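You operate a simulated robot arm through the tools that you are given. There is no shell and no other tool.

Carry out the task below with a simulated two-armed robot. There is one attempt and no reset: what you move stays moved.

JOB
Spin the lettuce dry and salt it.
Fine: stop it with the red button, lid on the orange placemat, a pinch or two, salt back in the cruet stand.

It is judged by the outcome, as a careful person would: the job done as asked, and still so three seconds after it is handed in. It fails if anything else is knocked over, pushed out of place, dropped, spilled or broken. A push-on lid holds only when it is set on centred and level and pressed home; a screw cap is set on level and turned clockwise until tight.

ROBOT AND FRAMES
Two 7-joint arms with two-finger parallel grippers on one trunk that stands fixed in place. Base frame: the origin is at the foot of the trunk, x ahead of it, y to its left, z up. Readings come in m, rad, newtons and seconds.
The left shoulder is at [0.07, 0.177, 1.195], the right one opposite. With the tool pointing down near the work surface each hand reaches from about 0.1 to 0.7 m from the base axis, measured 20 degrees to its own side. Payload 3.43 kg a hand.
The TCP of each hand is the grasp point between the finger pads, 0.03 m short of the fingertips. In the tool frame z runs along the fingers and y along their closing line. Largest opening 0.094 m; finger width 0.028, thickness 0.01; the body of the gripper, 0.05 by 0.096 m, starts 0.055 m behind the TCP.
Orientation is told as [roll, pitch, yaw] about the base's x, y, z axes, in that order, counted from this pose: with the fingers straight down and closing along the base's y, the tool's x points along the base's -x, its y along +y and its z along -z.

CONTROLS
- The arms move only by the tool move_arm. It takes "left_series", "right_series" or both (then of equal length, played together; a hand with none holds still); each is a list of rows, each a list of 3 entries, a list of its own where there are three numbers: the turn, a rotation vector about the tool's x, y, z in rad, then the shift along the tool's x, y, z in m, then the opening, from 0 (shut) to 1 (fully open). In form: [[[wx, wy, wz], [dx, dy, dz], jaw], ...]. A call has 1 to 20 rows; each row shifts and turns the commanded pose from where the row before left it, along the tool's axes as they then stand. A row lasts 0.2 s, in which the tool goes at most 0.05 m and 0.15 rad; a call with a longer step from one row to the next is refused whole, and so is a gripper value outside its range. Where a pose cannot be reached the arm comes as near as it can. A force on the tool above 40 N (or 10 N above the force at the start of the call, whichever is more), or a blocked arm, ends the call early, and 0.2 s more pass. Each finger travels about 0.153 m/s and halts on what it meets, pressing with about 29 N; the grip force reading is that of the motor and also rises with nothing between the fingers. The clock runs only during rows and for 0.2 s after the last one: add rows that do not move to give the fingers time. It gives the time, the measured TCP pose, the force on the tool (base axes), the opening and the grip force at its end, in the units of the frame above (readings bear some noise), with the torque about the TCP (base axes, N m) and any sound that the robot's microphone picked up.
- Cameras (640 x 400 px; columns grow to the right, rows downward): "scene" is now at [0.101, 0.0408, 1.5041]; the picture's right is [0.72, -0.69, 0.00], its down [-0.46, -0.49, -0.74] and it looks along [0.51, 0.54, -0.67] (base axes); focal length 313 px, centre (320, 200). "left" rides on the left gripper at [0.076, -0.014, -0.102] in its tool frame; the picture's right is [0.18, 0.98, 0.00], its down [-0.75, 0.14, -0.64] and it looks along [-0.63, 0.12, 0.77] (tool axes); focal length 243 px, centre (320, 200). "right" rides on the right gripper at [0.076, 0.014, -0.103] in its tool frame; the picture's right is [-0.18, 0.98, 0.00], its down [-0.75, -0.14, -0.64] and it looks along [-0.63, -0.12, 0.77] (tool axes); focal length 243 px, centre (320, 200). There is no depth. A picture from a camera that has moved, and an enlarged one, comes with that camera's place and axes in the base frame and with its lens. The place of the scene camera against the robot may be out by one fixed shift of up to 0.025 m in any direction.
- capture(camera): a new picture of that camera. The clock stands still meanwhile.
- raise_lower(by): slides the trunk up (or, below 0, down) by that many m; the arms and the scene camera ride with it, the base frame stays. It gives what a move gives, with no picture.
- aim_head(pan, tilt): turns the head with the scene camera to pan (to the left, within 1.501 rad either way) and tilt (down, from -0.506 to 1.204), counted from straight ahead of the robot. It gives what a move gives.
- enlarge(camera, box): a new picture of the part [left, top, right, bottom] of that camera's present view, enlarged. The clock stands still meanwhile.
- close_job(): hands the job in; it is judged then, once.

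Places have to be worked out from the pictures, the camera data and where the tool is seen. Open the grippers and draw the arms clear of the work before you hand the job in, unless the task says otherwise.

The tools are called after "Request:" as a command line: name --argument value ..., lists and objects as JSON in quotes. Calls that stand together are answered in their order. move_arm: Moves the arms, as the interface text tells. Its arguments: {"type":"object","properties":{"left_series":{"type":"array"},"right_series":{"type":"array"}},"required":[]} The other tools are called the same way: raise_lower (by) moves the trunk up or down; aim_head (pan, tilt) turns the head that bears the scene camera; capture (camera) takes a picture; enlarge (camera, box) takes an enlarged picture of a part of a camera's view; close_job () hands the job in.

At the start:

```text
t: 0.0
left_ee_pos: [0.3891, 0.4025, 1.1899]
left_ee_rot: [0.0, 0.002, -0.001]
left_wrist_force: [-0.5, -0.3, -0.4]
left_wrist_torque: [0.0, -0.03, 0.02]
left_grip_width: 0.0939
left_gripper_force: 0.2
right_ee_pos: [0.4185, 0.0678, 1.183]
right_ee_rot: [0.0, 0.002, 0.0]
right_wrist_force: [-0.3, 0.6, -0.1]
right_wrist_torque: [-0.01, 0.0, 0.03]
right_grip_width: 0.0939
right_gripper_force: 0.1
trunk travel left (down, up): [-0.775, 0.065]
head pan, tilt (commanded): [0.812, 0.735]
```

scene: 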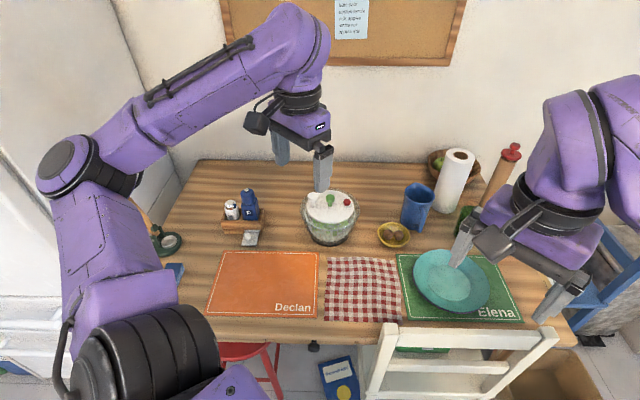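
right: 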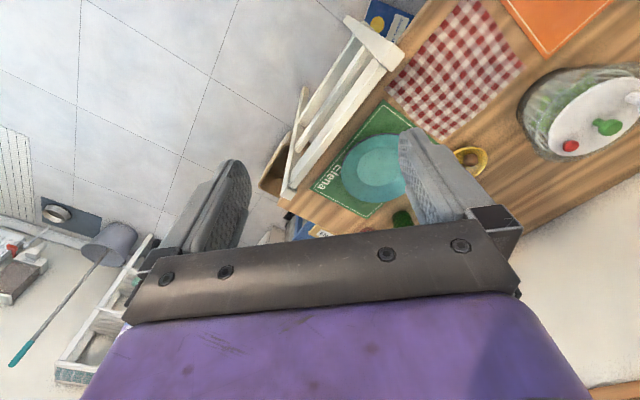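
left: 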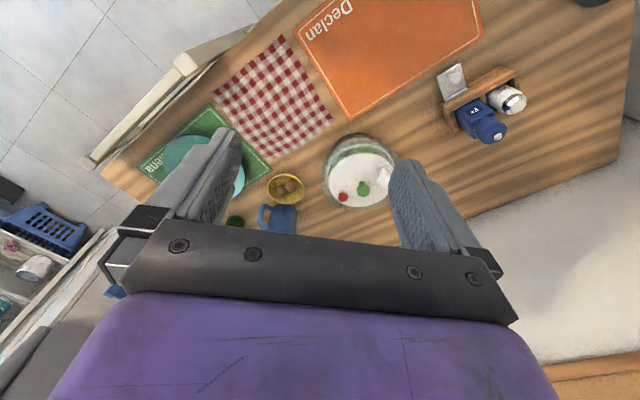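

I start by looking closer at the table: the spinner, the cruet stand and the placemats.

Request:
enlarge --camera "scene" --box '[280, 170, 380, 260]'

Request:
enlarge --camera "scene" --box '[200, 170, 300, 260]'

Request:
enlarge --camera "scene" --box '[140, 140, 580, 400]'

Request:
enlarge --camera "scene" --box '[320, 0, 390, 50]'

Request:
enlarge --camera "left" --box '[300, 120, 420, 220]'

Request:
enlarge --camera "left" --box '[420, 50, 550, 150]'

```text
4.44 times, centred on (330, 215) of scene
camera zoom: at [0.101, 0.0408, 1.5041], right [0.72, -0.69, 0.0], down [-0.46, -0.49, -0.74], along [0.51, 0.54, -0.67], focal length 1390 px, centre (276, 133)
```

zoom: 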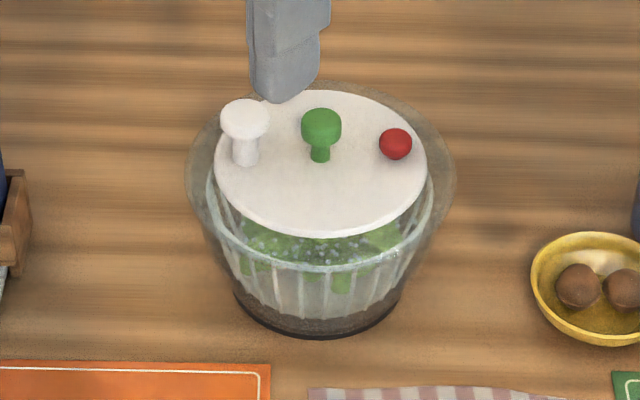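

```text
4.44 times, centred on (250, 215) of scene
camera zoom: at [0.101, 0.0408, 1.5041], right [0.72, -0.69, 0.0], down [-0.46, -0.49, -0.74], along [0.51, 0.54, -0.67], focal length 1390 px, centre (631, 133)
```

zoom: 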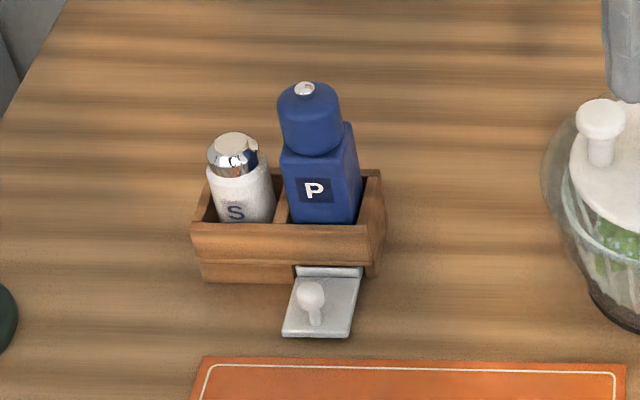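

```text
1.45 times, centred on (360, 270) of scene
camera zoom: at [0.101, 0.0408, 1.5041], right [0.72, -0.69, 0.0], down [-0.46, -0.49, -0.74], along [0.51, 0.54, -0.67], focal length 455 px, centre (262, 98)
```

zoom: 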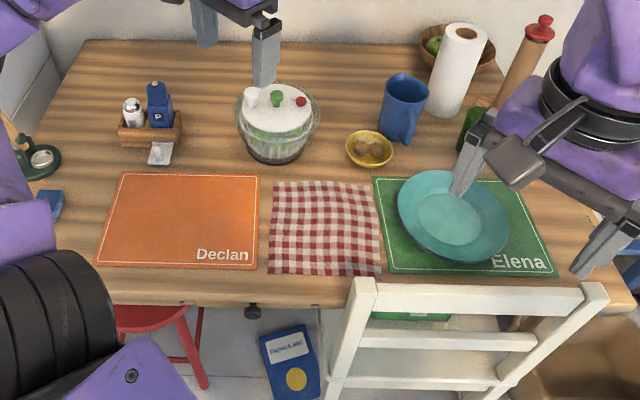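

```text
8.00 times, centred on (355, 25) of scene
camera zoom: at [0.101, 0.0408, 1.5041], right [0.72, -0.69, 0.0], down [-0.46, -0.49, -0.74], along [0.51, 0.54, -0.67], focal length 2502 px, centre (40, 1600)
```

zoom: 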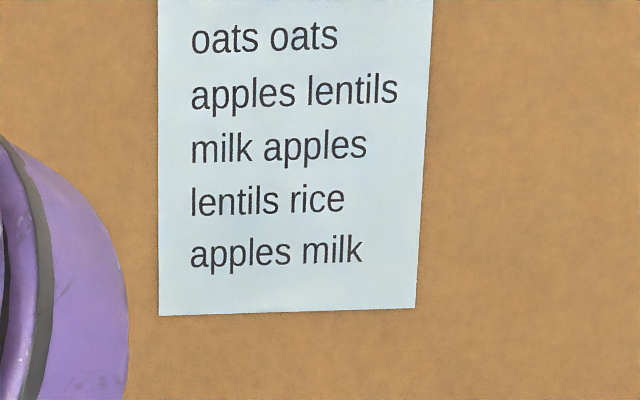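

```text
4.00 times, centred on (360, 170) of left
camera zoom: at [0.3122, 0.3892, 1.2916], right [-0.18, 0.98, 0.0], down [0.75, 0.14, 0.64], along [0.63, 0.12, -0.77], focal length 970 px, centre (160, 320)
```

zoom: 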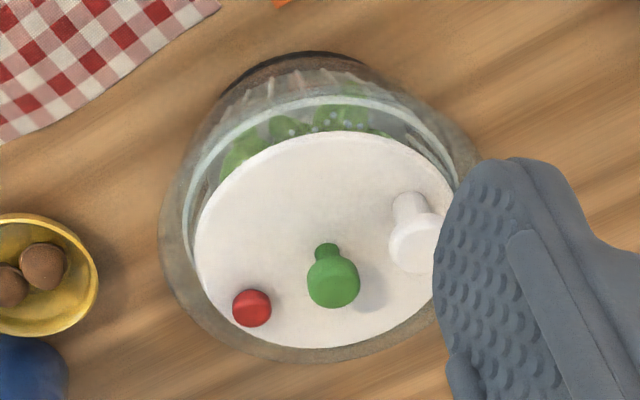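

```text
4.00 times, centred on (485, 100) of left
camera zoom: at [0.3122, 0.3892, 1.2916], right [-0.18, 0.98, 0.0], down [0.75, 0.14, 0.64], along [0.63, 0.12, -0.77], focal length 970 px, centre (-340, 600)
```

zoom: 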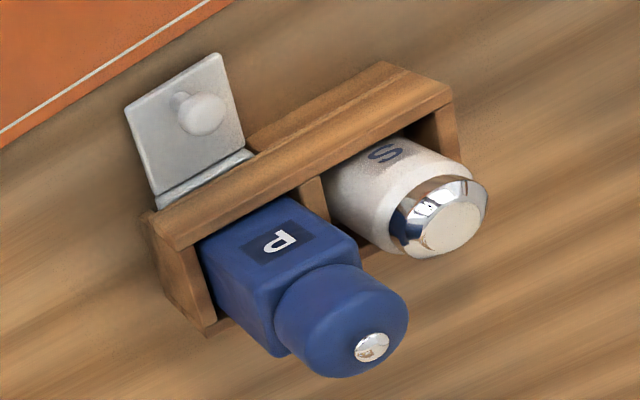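

The spinner lid carries a white knob near its rim, a green knob in the middle and a red button. Both views put the lid at about (0.62, 0.55, 0.84) and the salt shaker's top at about (0.40, 0.77, 0.83). I move the left hand nearer, staying above everything, to see how the lid works.

Request:
move_arm --left_series '[[[0, 0, 0], [-0.015, 0.02, 0.033], 1], [[0, 0, 0], [-0.015, 0.02, 0.033], 1], [[0, 0, 0], [-0.015, 0.02, 0.033], 1], [[0, 0, 0], [-0.015, 0.02, 0.033], 1], [[0, 0, 0], [-0.015, 0.02, 0.033], 1]]'

Request:
capture --camera "left"

Request:
capture --camera "scene"

```text
t: 1.2
left_ee_pos: [0.4626, 0.5069, 1.0211]
left_ee_rot: [0.0, 0.001, 0.001]
left_wrist_force: [-0.2, -0.4, -0.8]
left_wrist_torque: [-0.02, -0.01, -0.05]
left_grip_width: 0.0941
left_gripper_force: 0.1
right_ee_pos: [0.4196, 0.0691, 1.1834]
right_ee_rot: [0.001, 0.002, 0.0]
right_wrist_force: [0.1, -0.1, -0.1]
right_wrist_torque: [0.0, 0.05, -0.05]
right_grip_width: 0.094
right_gripper_force: 0.0
trunk travel left (down, up): [-0.775, 0.065]
head pan, tilt (commanded): [0.812, 0.735]
```

```text
taken
camera left: at [0.3878, 0.4928, 1.1241], right [-0.18, 0.98, 0.0], down [0.75, 0.14, 0.64], along [0.63, 0.12, -0.77], focal length 243 px, centre (320, 200)
```

left: 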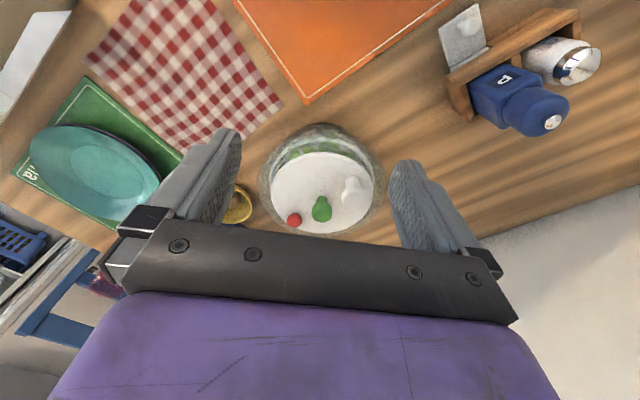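

```text
taken
camera scene: at [0.1021, 0.0415, 1.504], right [0.72, -0.69, 0.0], down [-0.46, -0.49, -0.74], along [0.51, 0.54, -0.67], focal length 313 px, centre (320, 200)
```

scene: 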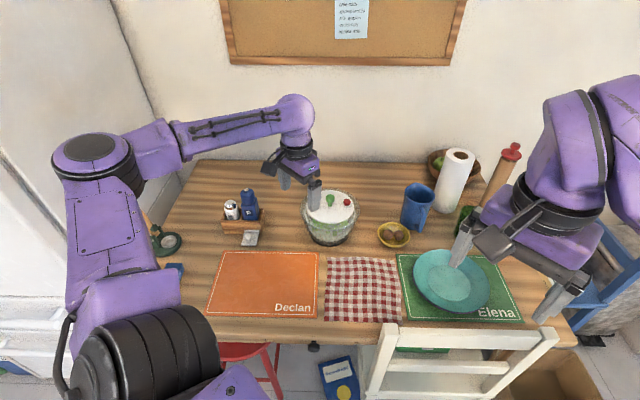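

The lid is now nearer in the left camera, so I enlarge it, and the cruet stand with its salt.

Request:
enlarge --camera "left" --box '[255, 120, 385, 240]'

Request:
enlarge --camera "left" --box '[430, 0, 610, 130]'

Request:
enlarge --camera "scene" --box '[290, 180, 370, 250]'

Request:
enlarge --camera "left" --box '[515, 20, 605, 90]'

```text
3.33 times, centred on (320, 180) of left
camera zoom: at [0.3878, 0.4928, 1.1241], right [-0.18, 0.98, 0.0], down [0.75, 0.14, 0.64], along [0.63, 0.12, -0.77], focal length 809 px, centre (320, 267)
```

zoom: 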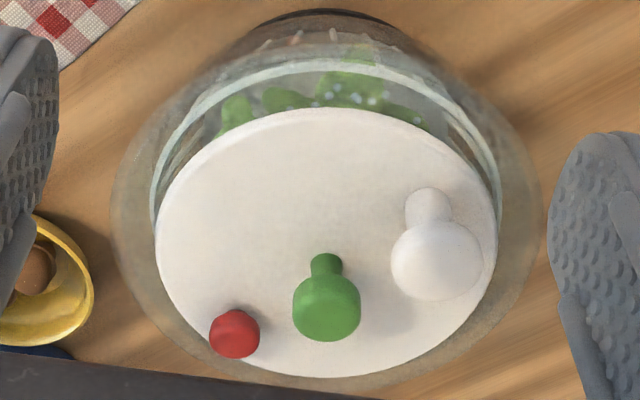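

```text
3.08 times, centred on (520, 65) of left
camera zoom: at [0.3878, 0.4928, 1.1241], right [-0.18, 0.98, 0.0], down [0.75, 0.14, 0.64], along [0.63, 0.12, -0.77], focal length 746 px, centre (-295, 615)
```

zoom: 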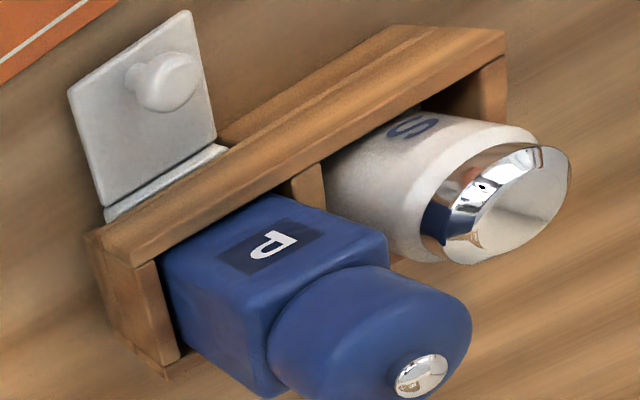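

```text
5.71 times, centred on (330, 215) of scene
camera zoom: at [0.1021, 0.0415, 1.504], right [0.72, -0.69, 0.0], down [-0.46, -0.49, -0.74], along [0.51, 0.54, -0.67], focal length 1787 px, centre (263, 114)
```

zoom: 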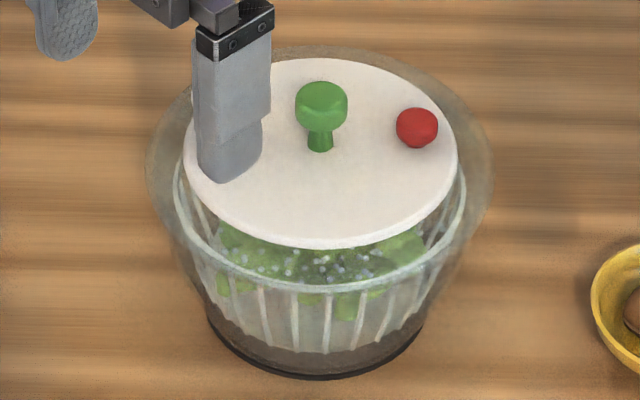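

```text
5.71 times, centred on (560, 55) of left
camera zoom: at [0.3878, 0.4928, 1.1241], right [-0.18, 0.98, 0.0], down [0.75, 0.14, 0.64], along [0.63, 0.12, -0.77], focal length 1386 px, centre (-1051, 1029)
```

zoom: 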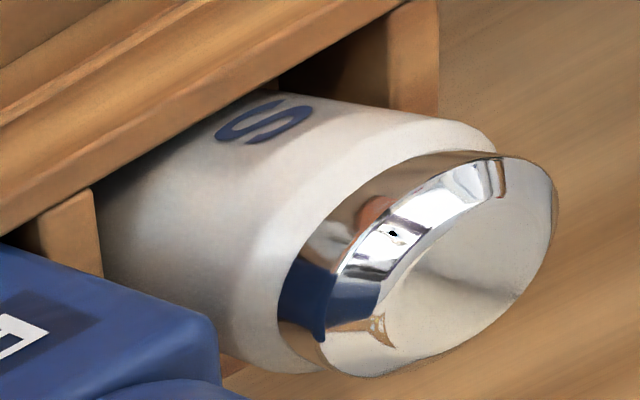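

I enlarge the two knobs further, to see how each is set on the lid.

Request:
enlarge --camera "left" --box '[325, 165, 375, 215]'

Request:
enlarge --camera "left" --box '[280, 185, 340, 230]'

```text
8.00 times, centred on (350, 190) of left
camera zoom: at [0.3878, 0.4928, 1.1241], right [-0.18, 0.98, 0.0], down [0.75, 0.14, 0.64], along [0.63, 0.12, -0.77], focal length 1941 px, centre (80, 280)
```

zoom: 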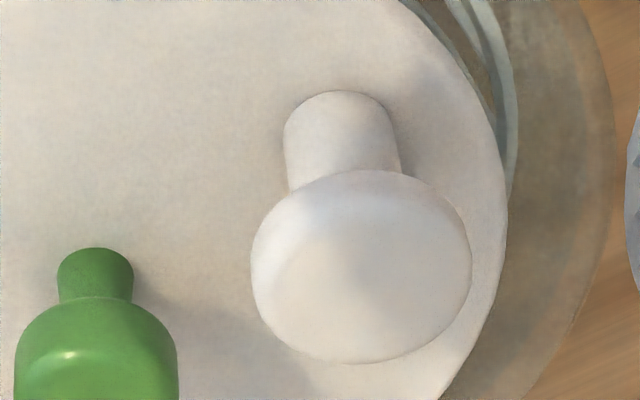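

```text
8.89 times, centred on (310, 208) of left
camera zoom: at [0.3878, 0.4928, 1.1241], right [-0.18, 0.98, 0.0], down [0.75, 0.14, 0.64], along [0.63, 0.12, -0.77], focal length 2157 px, centre (409, 133)
```

zoom: 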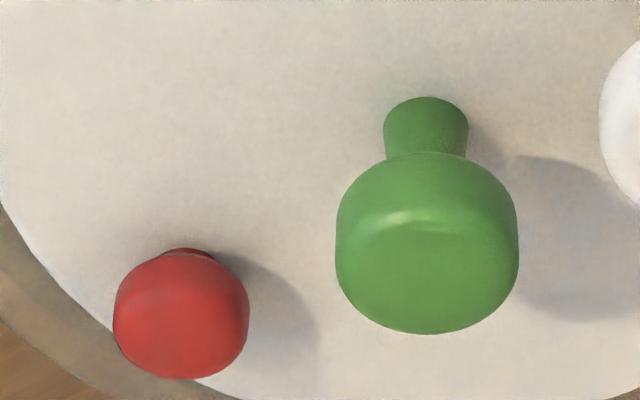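

The green knob sits on a thin stem in the middle, so it looks like a plunger. The white one is a stout post in the lid's own colour, so it looks like the lid's handle. Two left views give the green knob at about (0.60, 0.535, 0.887) and a tabletop near 0.75. I raise both hands a little and lower the trunk for more reach.

Request:
move_arm --left_series '[[[0, 0, 0], [0, 0, -0.05], 1], [[0, 0, 0], [0, 0, -0.05], 1], [[0, 0, 0], [0, 0, -0.05], 1]]'

Request:
raise_lower --by -0.15

Request:
capture --camera "left"

Request:
capture --camera "scene"

```text
t: 2.0
left_ee_pos: [0.4637, 0.5023, 1.1756]
left_ee_rot: [0.003, 0.0, 0.003]
left_wrist_force: [0.2, -0.1, 0.6]
left_wrist_torque: [0.03, -0.02, 0.01]
left_grip_width: 0.0939
left_gripper_force: 0.0
right_ee_pos: [0.4172, 0.0672, 1.183]
right_ee_rot: [0.002, 0.0, 0.0]
right_wrist_force: [0.0, -0.1, -0.9]
right_wrist_torque: [0.0, 0.01, -0.07]
right_grip_width: 0.0943
right_gripper_force: 0.0
trunk travel left (down, up): [-0.775, 0.065]
head pan, tilt (commanded): [0.812, 0.735]
```

```text
t: 3.8
left_ee_pos: [0.4642, 0.5033, 1.0252]
left_ee_rot: [0.001, 0.001, -0.002]
left_wrist_force: [-0.2, 0.6, 0.1]
left_wrist_torque: [0.03, 0.03, -0.01]
left_grip_width: 0.0939
left_gripper_force: 0.0
right_ee_pos: [0.418, 0.0685, 1.0333]
right_ee_rot: [-0.002, 0.0, 0.0]
right_wrist_force: [0.4, 0.5, -0.1]
right_wrist_torque: [-0.02, 0.01, -0.01]
right_grip_width: 0.0941
right_gripper_force: 0.0
trunk travel left (down, up): [-0.625, 0.215]
head pan, tilt (commanded): [0.812, 0.735]
```

```text
taken
camera left: at [0.3886, 0.4887, 1.1268], right [-0.18, 0.98, 0.0], down [0.75, 0.14, 0.64], along [0.63, 0.12, -0.77], focal length 243 px, centre (320, 200)
```

left: 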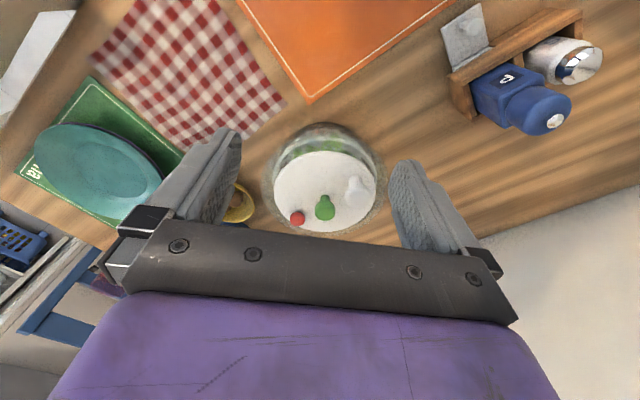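

```text
taken
camera scene: at [0.1008, 0.0408, 1.3542], right [0.72, -0.69, 0.0], down [-0.46, -0.49, -0.74], along [0.51, 0.54, -0.67], focal length 313 px, centre (320, 200)
```

scene: 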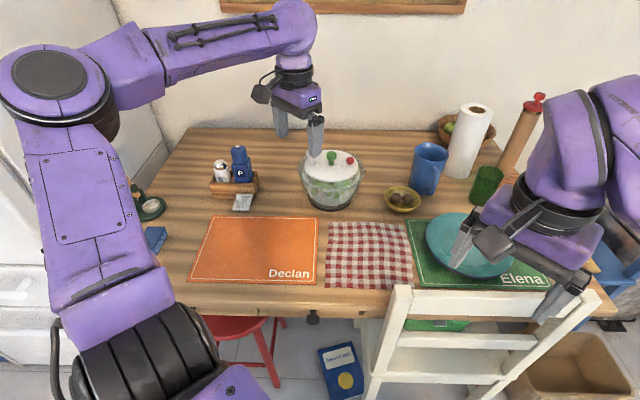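

I shut the left fingers and bring them above the green knob, tips still a few centimetres clear of it, then check the alignment.

Request:
move_arm --left_series '[[[0, 0, 0], [-0.0341, 0.0079, 0], 0], [[0, 0, 0], [-0.0341, 0.0079, 0], 0], [[0, 0, 0], [-0.0341, 0.0079, 0.02], 0], [[0, 0, 0], [-0.0341, 0.0079, 0.03], 0], [[0, 0, 0], [0, 0, 0], 0], [[0, 0, 0], [0, 0, 0], 0]]'

Request:
capture --camera "left"

Request:
enlarge --camera "scene" --box '[270, 100, 390, 220]'

```text
t: 5.2
left_ee_pos: [0.6022, 0.5351, 0.9725]
left_ee_rot: [-0.001, 0.001, 0.001]
left_wrist_force: [0.5, 0.5, -0.5]
left_wrist_torque: [-0.02, 0.05, 0.01]
left_grip_width: 0.0
left_gripper_force: 28.7
right_ee_pos: [0.4185, 0.0692, 1.0326]
right_ee_rot: [0.001, 0.001, 0.0]
right_wrist_force: [0.2, 0.3, 0.1]
right_wrist_torque: [0.01, 0.01, 0.01]
right_grip_width: 0.0942
right_gripper_force: 0.1
trunk travel left (down, up): [-0.625, 0.215]
head pan, tilt (commanded): [0.812, 0.735]
```

```text
taken
camera left: at [0.5268, 0.5213, 1.0753], right [-0.18, 0.98, 0.0], down [0.75, 0.14, 0.64], along [0.63, 0.12, -0.77], focal length 243 px, centre (320, 200)
```

left: 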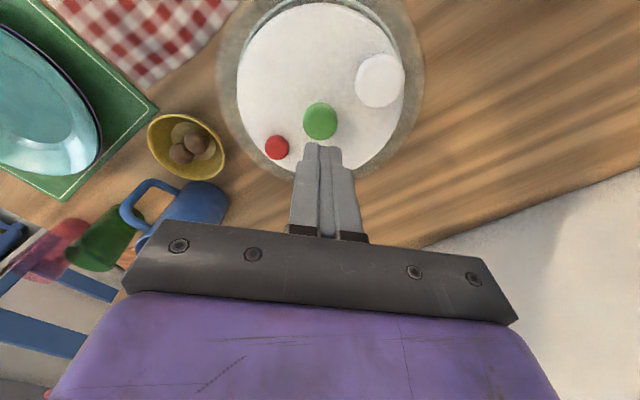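

```text
3.33 times, centred on (330, 160) of scene
camera zoom: at [0.1017, 0.0408, 1.354], right [0.72, -0.69, 0.0], down [-0.46, -0.49, -0.74], along [0.51, 0.54, -0.67], focal length 1043 px, centre (287, 333)
```

zoom: 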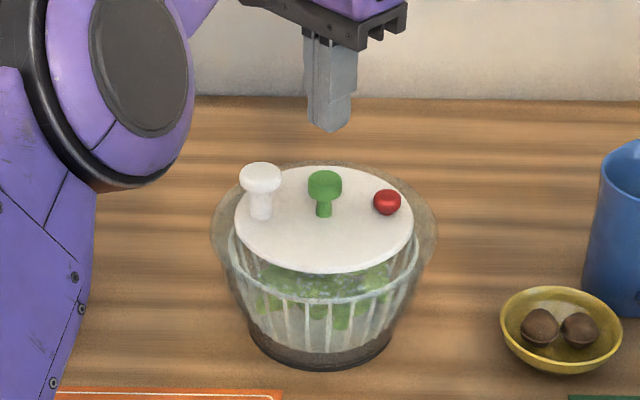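

The tips stand over the green knob, whose head is near (0.600, 0.535, 0.888). The white knob is near (0.564, 0.572) and the red button near (0.638, 0.500). I press the green knob straight down, slowly, watching the force.

Request:
move_arm --left_series '[[[0, 0, 0], [0.001, 0, 0.02], 0], [[0, 0, 0], [0.001, 0, 0.02], 0], [[0, 0, 0], [0, 0, 0.005], 0], [[0, 0, 0], [0, 0, 0.005], 0], [[0, 0, 0], [0, 0, 0.005], 0]]'

Request:
enlarge --camera "scene" --box '[270, 100, 390, 220]'

```text
t: 6.4
left_ee_pos: [0.6006, 0.5349, 0.9278]
left_ee_rot: [0.007, -0.015, 0.001]
left_wrist_force: [-4.1, -0.2, 13.1]
left_wrist_torque: [-0.05, 0.24, -0.01]
left_grip_width: 0.0002
left_gripper_force: 29.3
right_ee_pos: [0.4147, 0.0666, 1.0335]
right_ee_rot: [0.001, -0.001, 0.0]
right_wrist_force: [0.9, -0.6, 0.2]
right_wrist_torque: [0.0, -0.01, 0.01]
right_grip_width: 0.094
right_gripper_force: 0.0
trunk travel left (down, up): [-0.625, 0.215]
head pan, tilt (commanded): [0.812, 0.735]
stopped in row 5 (left hand): the force on the tool passed its limit at 43 N (the readings are from after the stop); the commanded pose is now the measured one
```

```text
3.33 times, centred on (330, 160) of scene
camera zoom: at [0.0981, 0.0388, 1.3543], right [0.73, -0.69, 0.0], down [-0.46, -0.48, -0.74], along [0.51, 0.54, -0.67], focal length 1043 px, centre (287, 333)
```

zoom: 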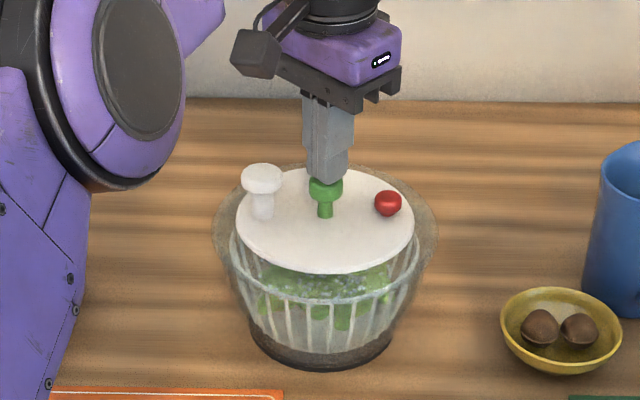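

The green knob did not give at 43 N, with the tips at z of about 0.897. So it is not a plunger and may be the lid's handle. I lift off and compare the lid with its earlier look.

Request:
move_arm --left_series '[[[0, 0, 0], [0, 0, -0.02], 0], [[0, 0, 0], [0, 0, -0.03], 0]]'

Request:
enlarge --camera "scene" --box '[290, 140, 370, 220]'

Request:
enlarge --camera "left" --box '[210, 0, 430, 200]'

```text
t: 7.0
left_ee_pos: [0.6018, 0.5329, 0.9743]
left_ee_rot: [0.005, -0.013, 0.001]
left_wrist_force: [0.0, 0.3, -0.1]
left_wrist_torque: [0.0, -0.04, 0.0]
left_grip_width: 0.0
left_gripper_force: 29.0
right_ee_pos: [0.4174, 0.067, 1.0331]
right_ee_rot: [0.002, -0.001, 0.0]
right_wrist_force: [-1.1, -1.4, -0.3]
right_wrist_torque: [0.03, -0.01, 0.01]
right_grip_width: 0.094
right_gripper_force: 0.0
trunk travel left (down, up): [-0.625, 0.215]
head pan, tilt (commanded): [0.812, 0.735]
```

```text
5.00 times, centred on (330, 180) of scene
camera zoom: at [0.0999, 0.0395, 1.3542], right [0.72, -0.69, 0.0], down [-0.46, -0.49, -0.74], along [0.51, 0.54, -0.67], focal length 1564 px, centre (270, 300)
```

zoom: 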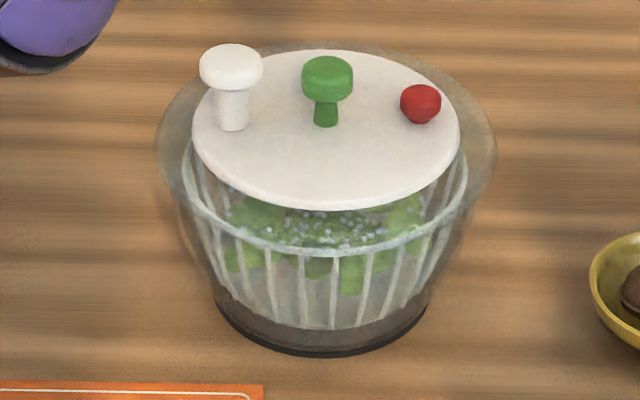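

```text
2.00 times, centred on (320, 100) of left
camera zoom: at [0.5248, 0.5184, 1.0756], right [-0.19, 0.98, 0.0], down [0.75, 0.14, 0.65], along [0.64, 0.12, -0.76], focal length 485 px, centre (320, 400)
```

zoom: 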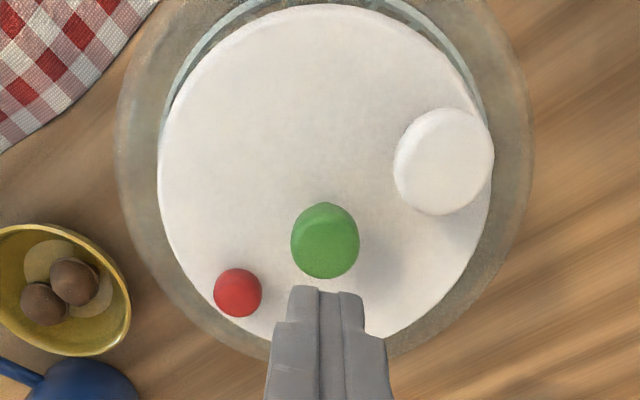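

Nothing moved, and the green stem sits at the lid's centre. The white knob is bigger and taller, at about (0.561, 0.568) with its top near z 0.90. I test it next, pressing gently from above with shut fingers.

Request:
move_arm --left_series '[[[0.005, 0.013, 0], [0.0205, 0.0175, 0], 0], [[0, 0, 0], [0.0205, 0.0175, 0], 0], [[0, 0, 0], [0, 0, 0.02], 0], [[0, 0, 0], [0, 0, 0.01], 0], [[0, 0, 0], [0, 0, 0.005], 0], [[0, 0, 0], [0, 0, 0.005], 0]]'

Request:
enlarge --camera "scene" --box '[290, 140, 370, 220]'

```text
t: 8.4
left_ee_pos: [0.5588, 0.569, 0.9354]
left_ee_rot: [-0.001, 0.001, 0.002]
left_wrist_force: [0.0, 0.5, 0.6]
left_wrist_torque: [0.01, -0.01, -0.02]
left_grip_width: 0.0001
left_gripper_force: 28.9
right_ee_pos: [0.4187, 0.0691, 1.0319]
right_ee_rot: [-0.001, 0.001, -0.001]
right_wrist_force: [0.0, -0.5, -0.3]
right_wrist_torque: [0.01, -0.02, 0.02]
right_grip_width: 0.094
right_gripper_force: 0.0
trunk travel left (down, up): [-0.625, 0.215]
head pan, tilt (commanded): [0.812, 0.735]
```

```text
5.00 times, centred on (330, 180) of scene
camera zoom: at [0.1011, 0.0409, 1.3541], right [0.72, -0.69, 0.0], down [-0.46, -0.49, -0.74], along [0.51, 0.54, -0.67], focal length 1564 px, centre (270, 300)
```

zoom: 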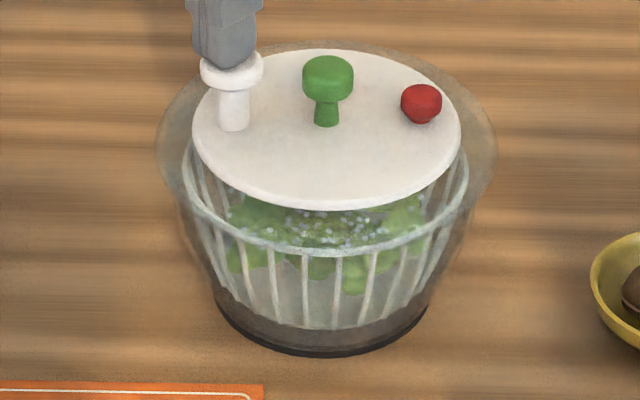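

The tips are just over the white knob with no force yet. I go down in 4 mm steps.

Request:
move_arm --left_series '[[[0, 0, 0], [0, 0, 0.004], 0], [[0, 0, 0], [0, 0, 0.004], 0]]'

Request:
enlarge --camera "scene" --box '[290, 140, 370, 220]'

```text
t: 9.0
left_ee_pos: [0.5581, 0.5699, 0.9276]
left_ee_rot: [0.0, -0.001, 0.003]
left_wrist_force: [-0.4, 1.0, 2.6]
left_wrist_torque: [0.04, 0.0, 0.05]
left_grip_width: 0.0003
left_gripper_force: 28.7
right_ee_pos: [0.4168, 0.0682, 1.034]
right_ee_rot: [0.001, -0.001, -0.001]
right_wrist_force: [-0.8, 0.2, 0.7]
right_wrist_torque: [0.02, 0.02, 0.0]
right_grip_width: 0.094
right_gripper_force: 0.0
trunk travel left (down, up): [-0.625, 0.215]
head pan, tilt (commanded): [0.812, 0.735]
heard: snap
```

```text
5.00 times, centred on (330, 180) of scene
camera zoom: at [0.1005, 0.0405, 1.3542], right [0.72, -0.69, 0.0], down [-0.46, -0.49, -0.74], along [0.51, 0.54, -0.67], focal length 1564 px, centre (270, 300)
```

zoom: 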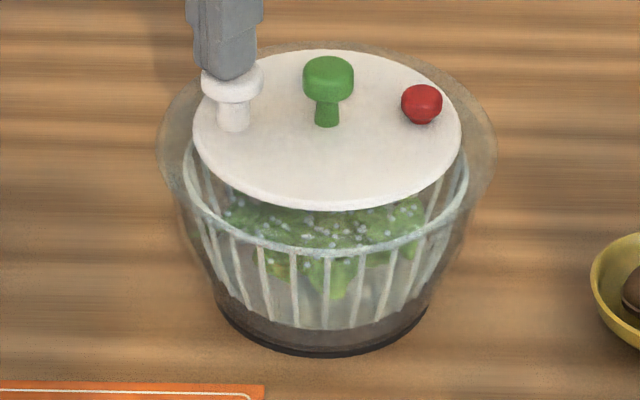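

The white knob gives under only 2.6 N and the basket has turned inside, so the white knob is the pump. I keep pressing in small steps to find the end of its stroke.

Request:
move_arm --left_series '[[[0, 0, 0], [0, 0, 0.004], 0], [[0, 0, 0], [0, 0, 0.004], 0], [[0, 0, 0], [0, 0, 0.004], 0]]'

Request:
enlarge --camera "scene" --box '[290, 140, 370, 220]'

```text
t: 9.8
left_ee_pos: [0.5592, 0.5704, 0.9172]
left_ee_rot: [0.0, 0.0, 0.002]
left_wrist_force: [-0.8, 2.4, 5.7]
left_wrist_torque: [0.01, -0.01, 0.02]
left_grip_width: 0.0
left_gripper_force: 29.1
right_ee_pos: [0.4177, 0.0665, 1.0336]
right_ee_rot: [0.0, 0.0, -0.001]
right_wrist_force: [-0.4, -0.5, 0.6]
right_wrist_torque: [0.0, 0.01, 0.02]
right_grip_width: 0.094
right_gripper_force: 0.0
trunk travel left (down, up): [-0.625, 0.215]
head pan, tilt (commanded): [0.812, 0.735]
```

```text
5.00 times, centred on (330, 180) of scene
camera zoom: at [0.1, 0.0401, 1.3543], right [0.72, -0.69, 0.0], down [-0.46, -0.49, -0.74], along [0.51, 0.54, -0.67], focal length 1564 px, centre (270, 300)
```

zoom: 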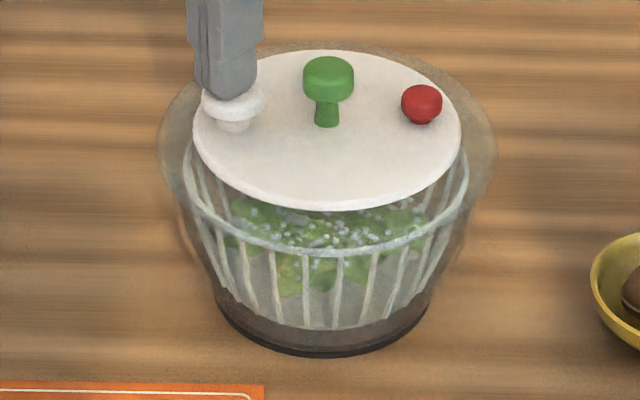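

The plunger works and the lettuce is turning. Now I pump it with full strokes, letting it rise each time.

Request:
move_arm --left_series '[[[0, 0, 0], [0, 0, 0.003], 0], [[0, 0, 0], [0, 0, -0.022], 0], [[0, 0, 0], [0, 0, 0], 0], [[0, 0, 0], [0, 0, 0.022], 0], [[0, 0, 0], [0, 0, -0.022], 0], [[0, 0, 0], [0, 0, 0], 0], [[0, 0, 0], [0, 0, 0.022], 0], [[0, 0, 0], [0, 0, -0.022], 0], [[0, 0, 0], [0, 0, 0], 0], [[0, 0, 0], [0, 0, 0.022], 0], [[0, 0, 0], [0, 0, -0.022], 0], [[0, 0, 0], [0, 0, 0], 0]]'

Request:
enlarge --camera "scene" --box '[290, 140, 370, 220]'

```text
t: 12.4
left_ee_pos: [0.5606, 0.569, 0.9332]
left_ee_rot: [0.001, 0.0, 0.002]
left_wrist_force: [-1.6, -0.2, 2.9]
left_wrist_torque: [-0.01, 0.03, -0.04]
left_grip_width: 0.0001
left_gripper_force: 28.7
right_ee_pos: [0.4183, 0.0676, 1.033]
right_ee_rot: [0.0, 0.0, 0.0]
right_wrist_force: [0.2, -0.8, -0.5]
right_wrist_torque: [0.01, 0.01, -0.02]
right_grip_width: 0.0941
right_gripper_force: 0.0
trunk travel left (down, up): [-0.625, 0.215]
head pan, tilt (commanded): [0.812, 0.735]
```

```text
5.00 times, centred on (330, 180) of scene
camera zoom: at [0.1005, 0.0405, 1.3542], right [0.72, -0.69, 0.0], down [-0.46, -0.49, -0.74], along [0.51, 0.54, -0.67], focal length 1564 px, centre (270, 300)
```

zoom: 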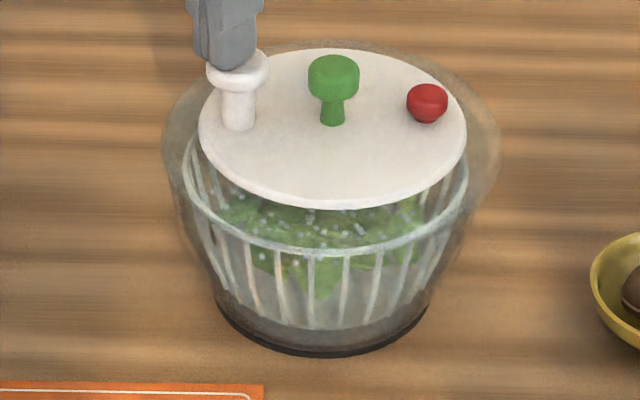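

The lid looks shifted by a few pixels, so I lift clear of the plunger and look again before going on.

Request:
move_arm --left_series '[[[0, 0, 0], [0, 0, -0.02], 0]]'

Request:
enlarge --camera "scene" --box '[290, 140, 370, 220]'

Request:
capture --camera "left"

```text
t: 12.8
left_ee_pos: [0.5594, 0.5698, 0.9546]
left_ee_rot: [0.001, -0.001, 0.002]
left_wrist_force: [-0.5, 0.1, 0.1]
left_wrist_torque: [-0.02, 0.0, 0.02]
left_grip_width: 0.0
left_gripper_force: 28.9
right_ee_pos: [0.4178, 0.0662, 1.0339]
right_ee_rot: [0.001, 0.0, 0.0]
right_wrist_force: [0.2, 1.1, 0.3]
right_wrist_torque: [0.01, 0.0, 0.03]
right_grip_width: 0.0939
right_gripper_force: 0.0
trunk travel left (down, up): [-0.625, 0.215]
head pan, tilt (commanded): [0.812, 0.735]
heard: snap
```

```text
5.00 times, centred on (330, 180) of scene
camera zoom: at [0.1004, 0.0402, 1.3542], right [0.72, -0.69, 0.0], down [-0.46, -0.49, -0.74], along [0.51, 0.54, -0.67], focal length 1564 px, centre (270, 300)
```

zoom: 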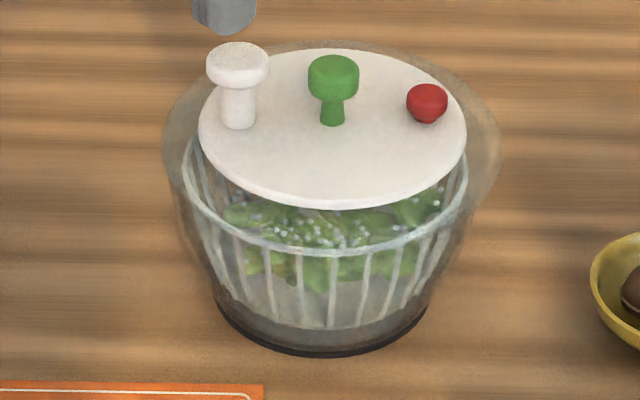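

```text
taken
camera left: at [0.4844, 0.5561, 1.0566], right [-0.19, 0.98, 0.0], down [0.75, 0.14, 0.64], along [0.63, 0.12, -0.77], focal length 243 px, centre (320, 200)
```

left: 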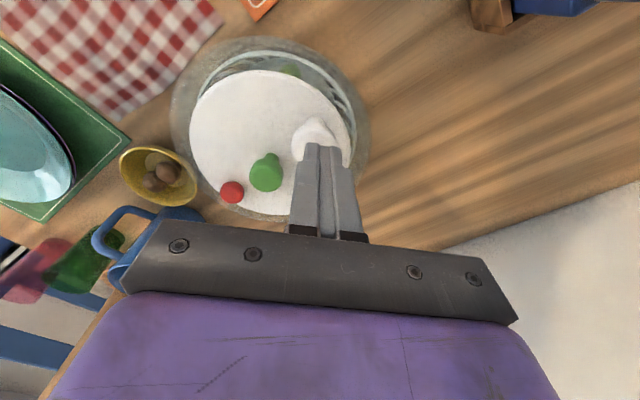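

The plunger is back up and the lid sits level. It has shifted only about 3 mm, and droplets are still on the leaves. I re-centre on the plunger and keep pumping.

Request:
move_arm --left_series '[[[0, 0, 0], [-0.002, -0.002, 0.019], 0], [[0, 0, 0], [0, 0, 0.022], 0], [[0, 0, 0], [0, 0, -0.022], 0], [[0, 0, 0], [0, 0, 0], 0], [[0, 0, 0], [0, 0, 0.022], 0], [[0, 0, 0], [0, 0, -0.022], 0], [[0, 0, 0], [0, 0, 0], 0], [[0, 0, 0], [0, 0, 0.022], 0], [[0, 0, 0], [0, 0, -0.022], 0], [[0, 0, 0], [0, 0, 0], 0], [[0, 0, 0], [0, 0, 0.022], 0], [[0, 0, 0], [0, 0, -0.022], 0], [[0, 0, 0], [0, 0, 0], 0], [[0, 0, 0], [0, 0, 0.022], 0], [[0, 0, 0], [0, 0, -0.022], 0], [[0, 0, 0], [0, 0, 0], 0], [[0, 0, 0], [0, 0, 0.022], 0], [[0, 0, 0], [0, 0, -0.022], 0], [[0, 0, 0], [0, 0, 0], 0]]'

Request:
enlarge --camera "scene" --box '[290, 140, 370, 220]'

```text
t: 16.8
left_ee_pos: [0.5612, 0.5685, 0.9353]
left_ee_rot: [0.001, 0.003, 0.002]
left_wrist_force: [0.0, 0.3, -0.3]
left_wrist_torque: [0.01, 0.01, 0.01]
left_grip_width: 0.0
left_gripper_force: 28.9
right_ee_pos: [0.4182, 0.0689, 1.0326]
right_ee_rot: [0.0, 0.002, 0.0]
right_wrist_force: [0.8, -0.1, 0.9]
right_wrist_torque: [0.0, -0.01, -0.01]
right_grip_width: 0.094
right_gripper_force: 0.1
trunk travel left (down, up): [-0.625, 0.215]
head pan, tilt (commanded): [0.812, 0.735]
heard: snap
```

```text
5.00 times, centred on (330, 180) of scene
camera zoom: at [0.1014, 0.0412, 1.354], right [0.72, -0.69, 0.0], down [-0.46, -0.49, -0.74], along [0.51, 0.54, -0.67], focal length 1564 px, centre (270, 300)
```

zoom: 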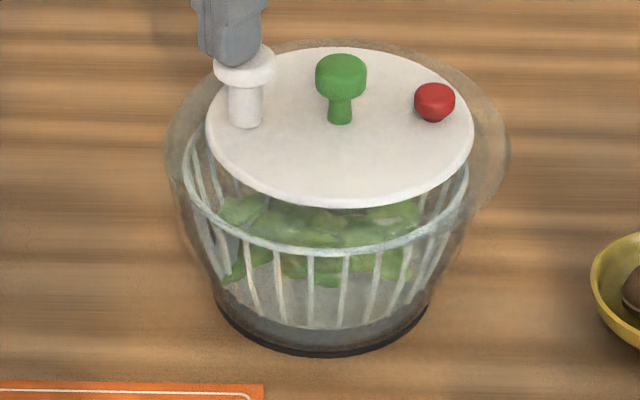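

The droplets are gone, though the lid keeps creeping a few millimetres to the right. I lift off and inspect the lid against the bowl, and the lettuce, closely.

Request:
move_arm --left_series '[[[0, 0, 0], [0.0, 0.0, -0.04], 0], [[0, 0, 0], [0.04, 0, -0.02], 0], [[0, 0, 0], [0.04, 0, 0], 0]]'

Request:
enlarge --camera "left" --box '[200, 80, 440, 240]'

Request:
enlarge --camera "scene" --box '[290, 140, 370, 220]'

Request:
enlarge --camera "scene" --box '[310, 170, 350, 210]'

```text
t: 17.6
left_ee_pos: [0.48, 0.5694, 0.997]
left_ee_rot: [0.001, 0.002, 0.001]
left_wrist_force: [0.1, 0.8, 0.4]
left_wrist_torque: [0.0, -0.04, 0.0]
left_grip_width: 0.0001
left_gripper_force: 28.6
right_ee_pos: [0.417, 0.0677, 1.0334]
right_ee_rot: [0.001, 0.0, -0.001]
right_wrist_force: [0.2, -0.1, 0.1]
right_wrist_torque: [0.01, -0.03, 0.02]
right_grip_width: 0.0938
right_gripper_force: 0.0
trunk travel left (down, up): [-0.625, 0.215]
head pan, tilt (commanded): [0.812, 0.735]
```

```text
2.50 times, centred on (320, 160) of left
camera zoom: at [0.4053, 0.5552, 1.0993], right [-0.19, 0.98, 0.0], down [0.75, 0.14, 0.64], along [0.63, 0.12, -0.77], focal length 606 px, centre (320, 300)
```

zoom: 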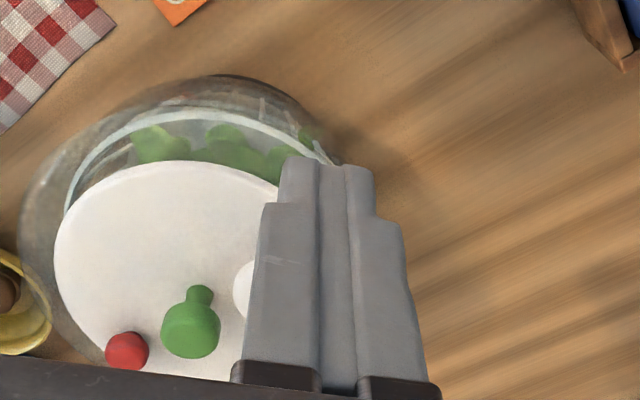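

```text
5.00 times, centred on (330, 180) of scene
camera zoom: at [0.0994, 0.0407, 1.3542], right [0.72, -0.69, 0.0], down [-0.46, -0.49, -0.74], along [0.51, 0.54, -0.67], focal length 1564 px, centre (270, 300)
```

zoom: 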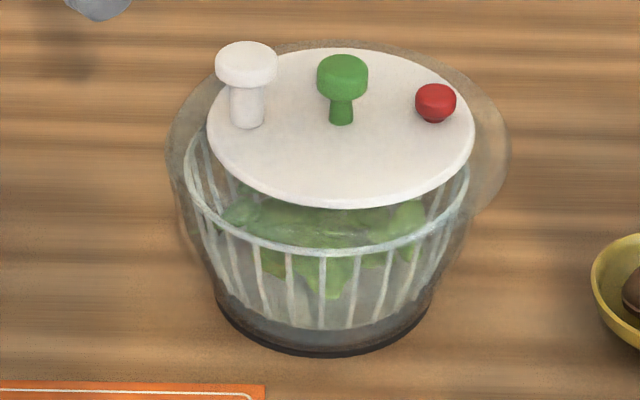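

```text
10.00 times, centred on (330, 190) of scene
camera zoom: at [0.0994, 0.0407, 1.3542], right [0.72, -0.69, 0.0], down [-0.46, -0.49, -0.74], along [0.51, 0.54, -0.67], focal length 3128 px, centre (220, 300)
```

zoom: 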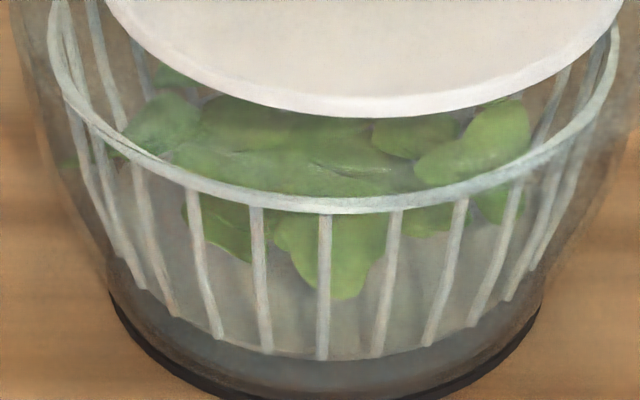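

The lettuce shows no drops now and water stands in the bowl. From this view the red button is near (0.645, 0.496) with its top at about z 0.878. I bring the shut fingertips above it and check.

Request:
move_arm --left_series '[[[0, 0, 0], [-0.04125, -0.01835, 0], 0], [[0, 0, 0], [-0.04125, -0.01835, 0], 0], [[0, 0, 0], [-0.04125, -0.01835, 0], 0], [[0, 0, 0], [-0.04125, -0.01835, 0.01], 0], [[0, 0, 0], [0, 0, 0.03], 0]]'

Request:
enlarge --camera "left" --box '[200, 0, 440, 180]'

Request:
enlarge --camera "scene" --box '[290, 140, 370, 220]'

```text
t: 18.8
left_ee_pos: [0.627, 0.5026, 0.9529]
left_ee_rot: [-0.001, 0.0, 0.0]
left_wrist_force: [-0.6, 1.2, 0.2]
left_wrist_torque: [-0.01, -0.04, 0.01]
left_grip_width: 0.0
left_gripper_force: 29.0
left hand out of reach, approached as far as the arm can: row 4
right_ee_pos: [0.4174, 0.0678, 1.0323]
right_ee_rot: [0.0, 0.0, 0.001]
right_wrist_force: [0.6, -0.5, -0.4]
right_wrist_torque: [0.0, -0.02, -0.02]
right_grip_width: 0.094
right_gripper_force: 0.1
trunk travel left (down, up): [-0.625, 0.215]
head pan, tilt (commanded): [0.812, 0.735]
```

```text
2.22 times, centred on (320, 90) of left
camera zoom: at [0.552, 0.489, 1.055], right [-0.19, 0.98, 0.0], down [0.75, 0.14, 0.64], along [0.63, 0.12, -0.77], focal length 539 px, centre (320, 444)
```

zoom: 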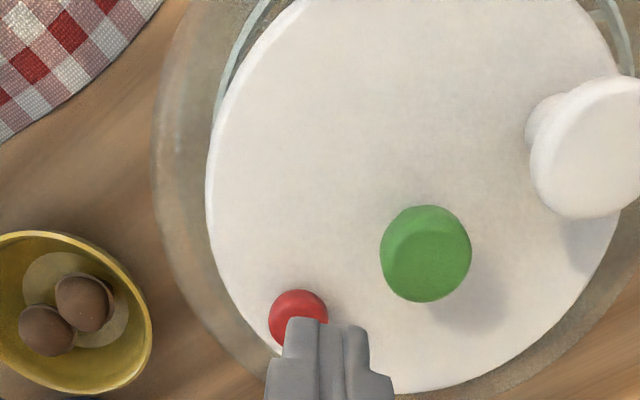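

```text
5.00 times, centred on (330, 180) of scene
camera zoom: at [0.1, 0.0411, 1.3542], right [0.73, -0.69, 0.0], down [-0.46, -0.49, -0.74], along [0.51, 0.54, -0.67], focal length 1564 px, centre (270, 300)
```

zoom: 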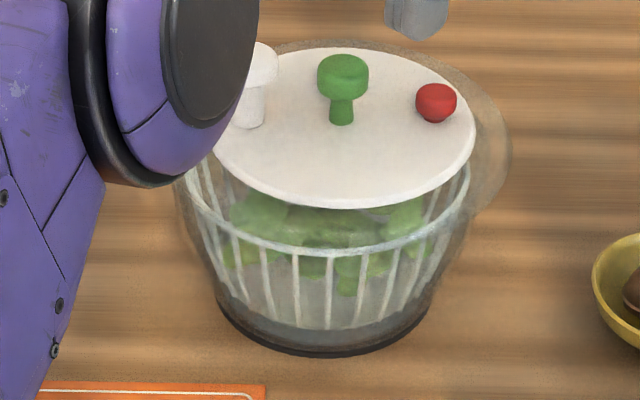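

The upright hand is at its reach limit, at (0.627, 0.503), while the button is at about (0.642, 0.497). I tilt the fingers outward by 0.25 rad to gain reach and shift over the button, still above it.

Request:
move_arm --left_series '[[[0, -0.125, 0], [0, 0, -0.005], 0], [[0, -0.125, 0], [0, 0, 0], 0], [[0, 0, 0], [-0.006, -0.006, 0.002], 0]]'

Request:
enlarge --camera "left" --box '[200, 0, 440, 180]'

Request:
enlarge --camera "scene" --box '[290, 140, 370, 220]'

```text
t: 19.6
left_ee_pos: [0.635, 0.4949, 0.9584]
left_ee_rot: [0.001, -0.248, 0.002]
left_wrist_force: [0.5, -0.2, 0.0]
left_wrist_torque: [0.06, 0.02, -0.01]
left_grip_width: 0.0001
left_gripper_force: 29.0
right_ee_pos: [0.4188, 0.0681, 1.033]
right_ee_rot: [0.0, 0.001, 0.0]
right_wrist_force: [-0.3, -0.4, -0.1]
right_wrist_torque: [0.02, 0.03, 0.04]
right_grip_width: 0.0942
right_gripper_force: 0.1
trunk travel left (down, up): [-0.625, 0.215]
head pan, tilt (commanded): [0.812, 0.735]
```

```text
2.22 times, centred on (320, 90) of left
camera zoom: at [0.5357, 0.4808, 1.0374], right [-0.18, 0.98, -0.04], down [0.57, 0.14, 0.81], along [0.8, 0.12, -0.59], focal length 539 px, centre (320, 444)
```

zoom: 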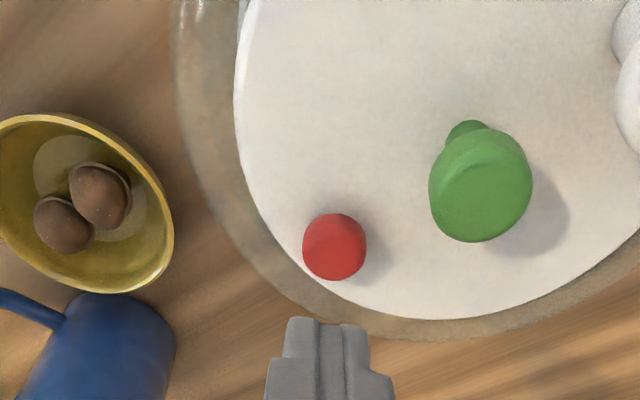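

```text
5.00 times, centred on (330, 180) of scene
camera zoom: at [0.1022, 0.0403, 1.354], right [0.72, -0.69, 0.0], down [-0.46, -0.49, -0.74], along [0.51, 0.54, -0.67], focal length 1564 px, centre (270, 300)
```

zoom: 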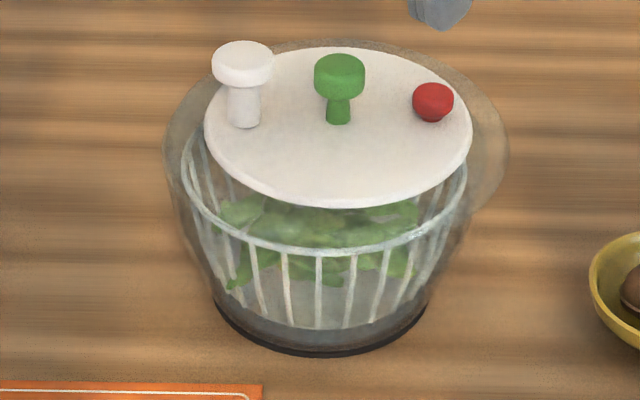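

The tip is over the red button, which I now place at (0.643, 0.498). I lower straight down onto it and press in small steps.

Request:
move_arm --left_series '[[[0, 0, 0], [0.0049, 0.003, 0.0194], 0], [[0, 0, 0], [0.0049, 0, 0.0194], 0], [[0, 0, 0], [0.0012, 0, 0.0048], 0], [[0, 0, 0], [0.001, 0, 0.0039], 0], [[0, 0, 0], [0.001, 0, 0.0039], 0]]'

Request:
enlarge --camera "scene" --box '[290, 140, 370, 220]'

```text
t: 20.8
left_ee_pos: [0.6315, 0.4988, 0.9044]
left_ee_rot: [-0.001, -0.252, 0.001]
left_wrist_force: [0.6, 1.6, 5.9]
left_wrist_torque: [0.07, -0.02, 0.04]
left_grip_width: 0.0
left_gripper_force: 28.8
right_ee_pos: [0.4175, 0.0677, 1.0337]
right_ee_rot: [0.001, 0.0, 0.0]
right_wrist_force: [0.3, -0.2, 0.5]
right_wrist_torque: [-0.03, 0.0, 0.0]
right_grip_width: 0.0942
right_gripper_force: 0.1
trunk travel left (down, up): [-0.625, 0.215]
head pan, tilt (commanded): [0.812, 0.735]
heard: click
```

```text
5.00 times, centred on (330, 180) of scene
camera zoom: at [0.0999, 0.0405, 1.3543], right [0.73, -0.69, 0.0], down [-0.46, -0.49, -0.74], along [0.51, 0.54, -0.67], focal length 1564 px, centre (270, 300)
```

zoom: 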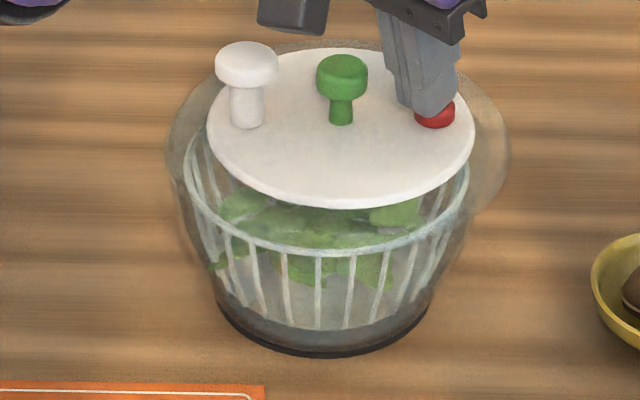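

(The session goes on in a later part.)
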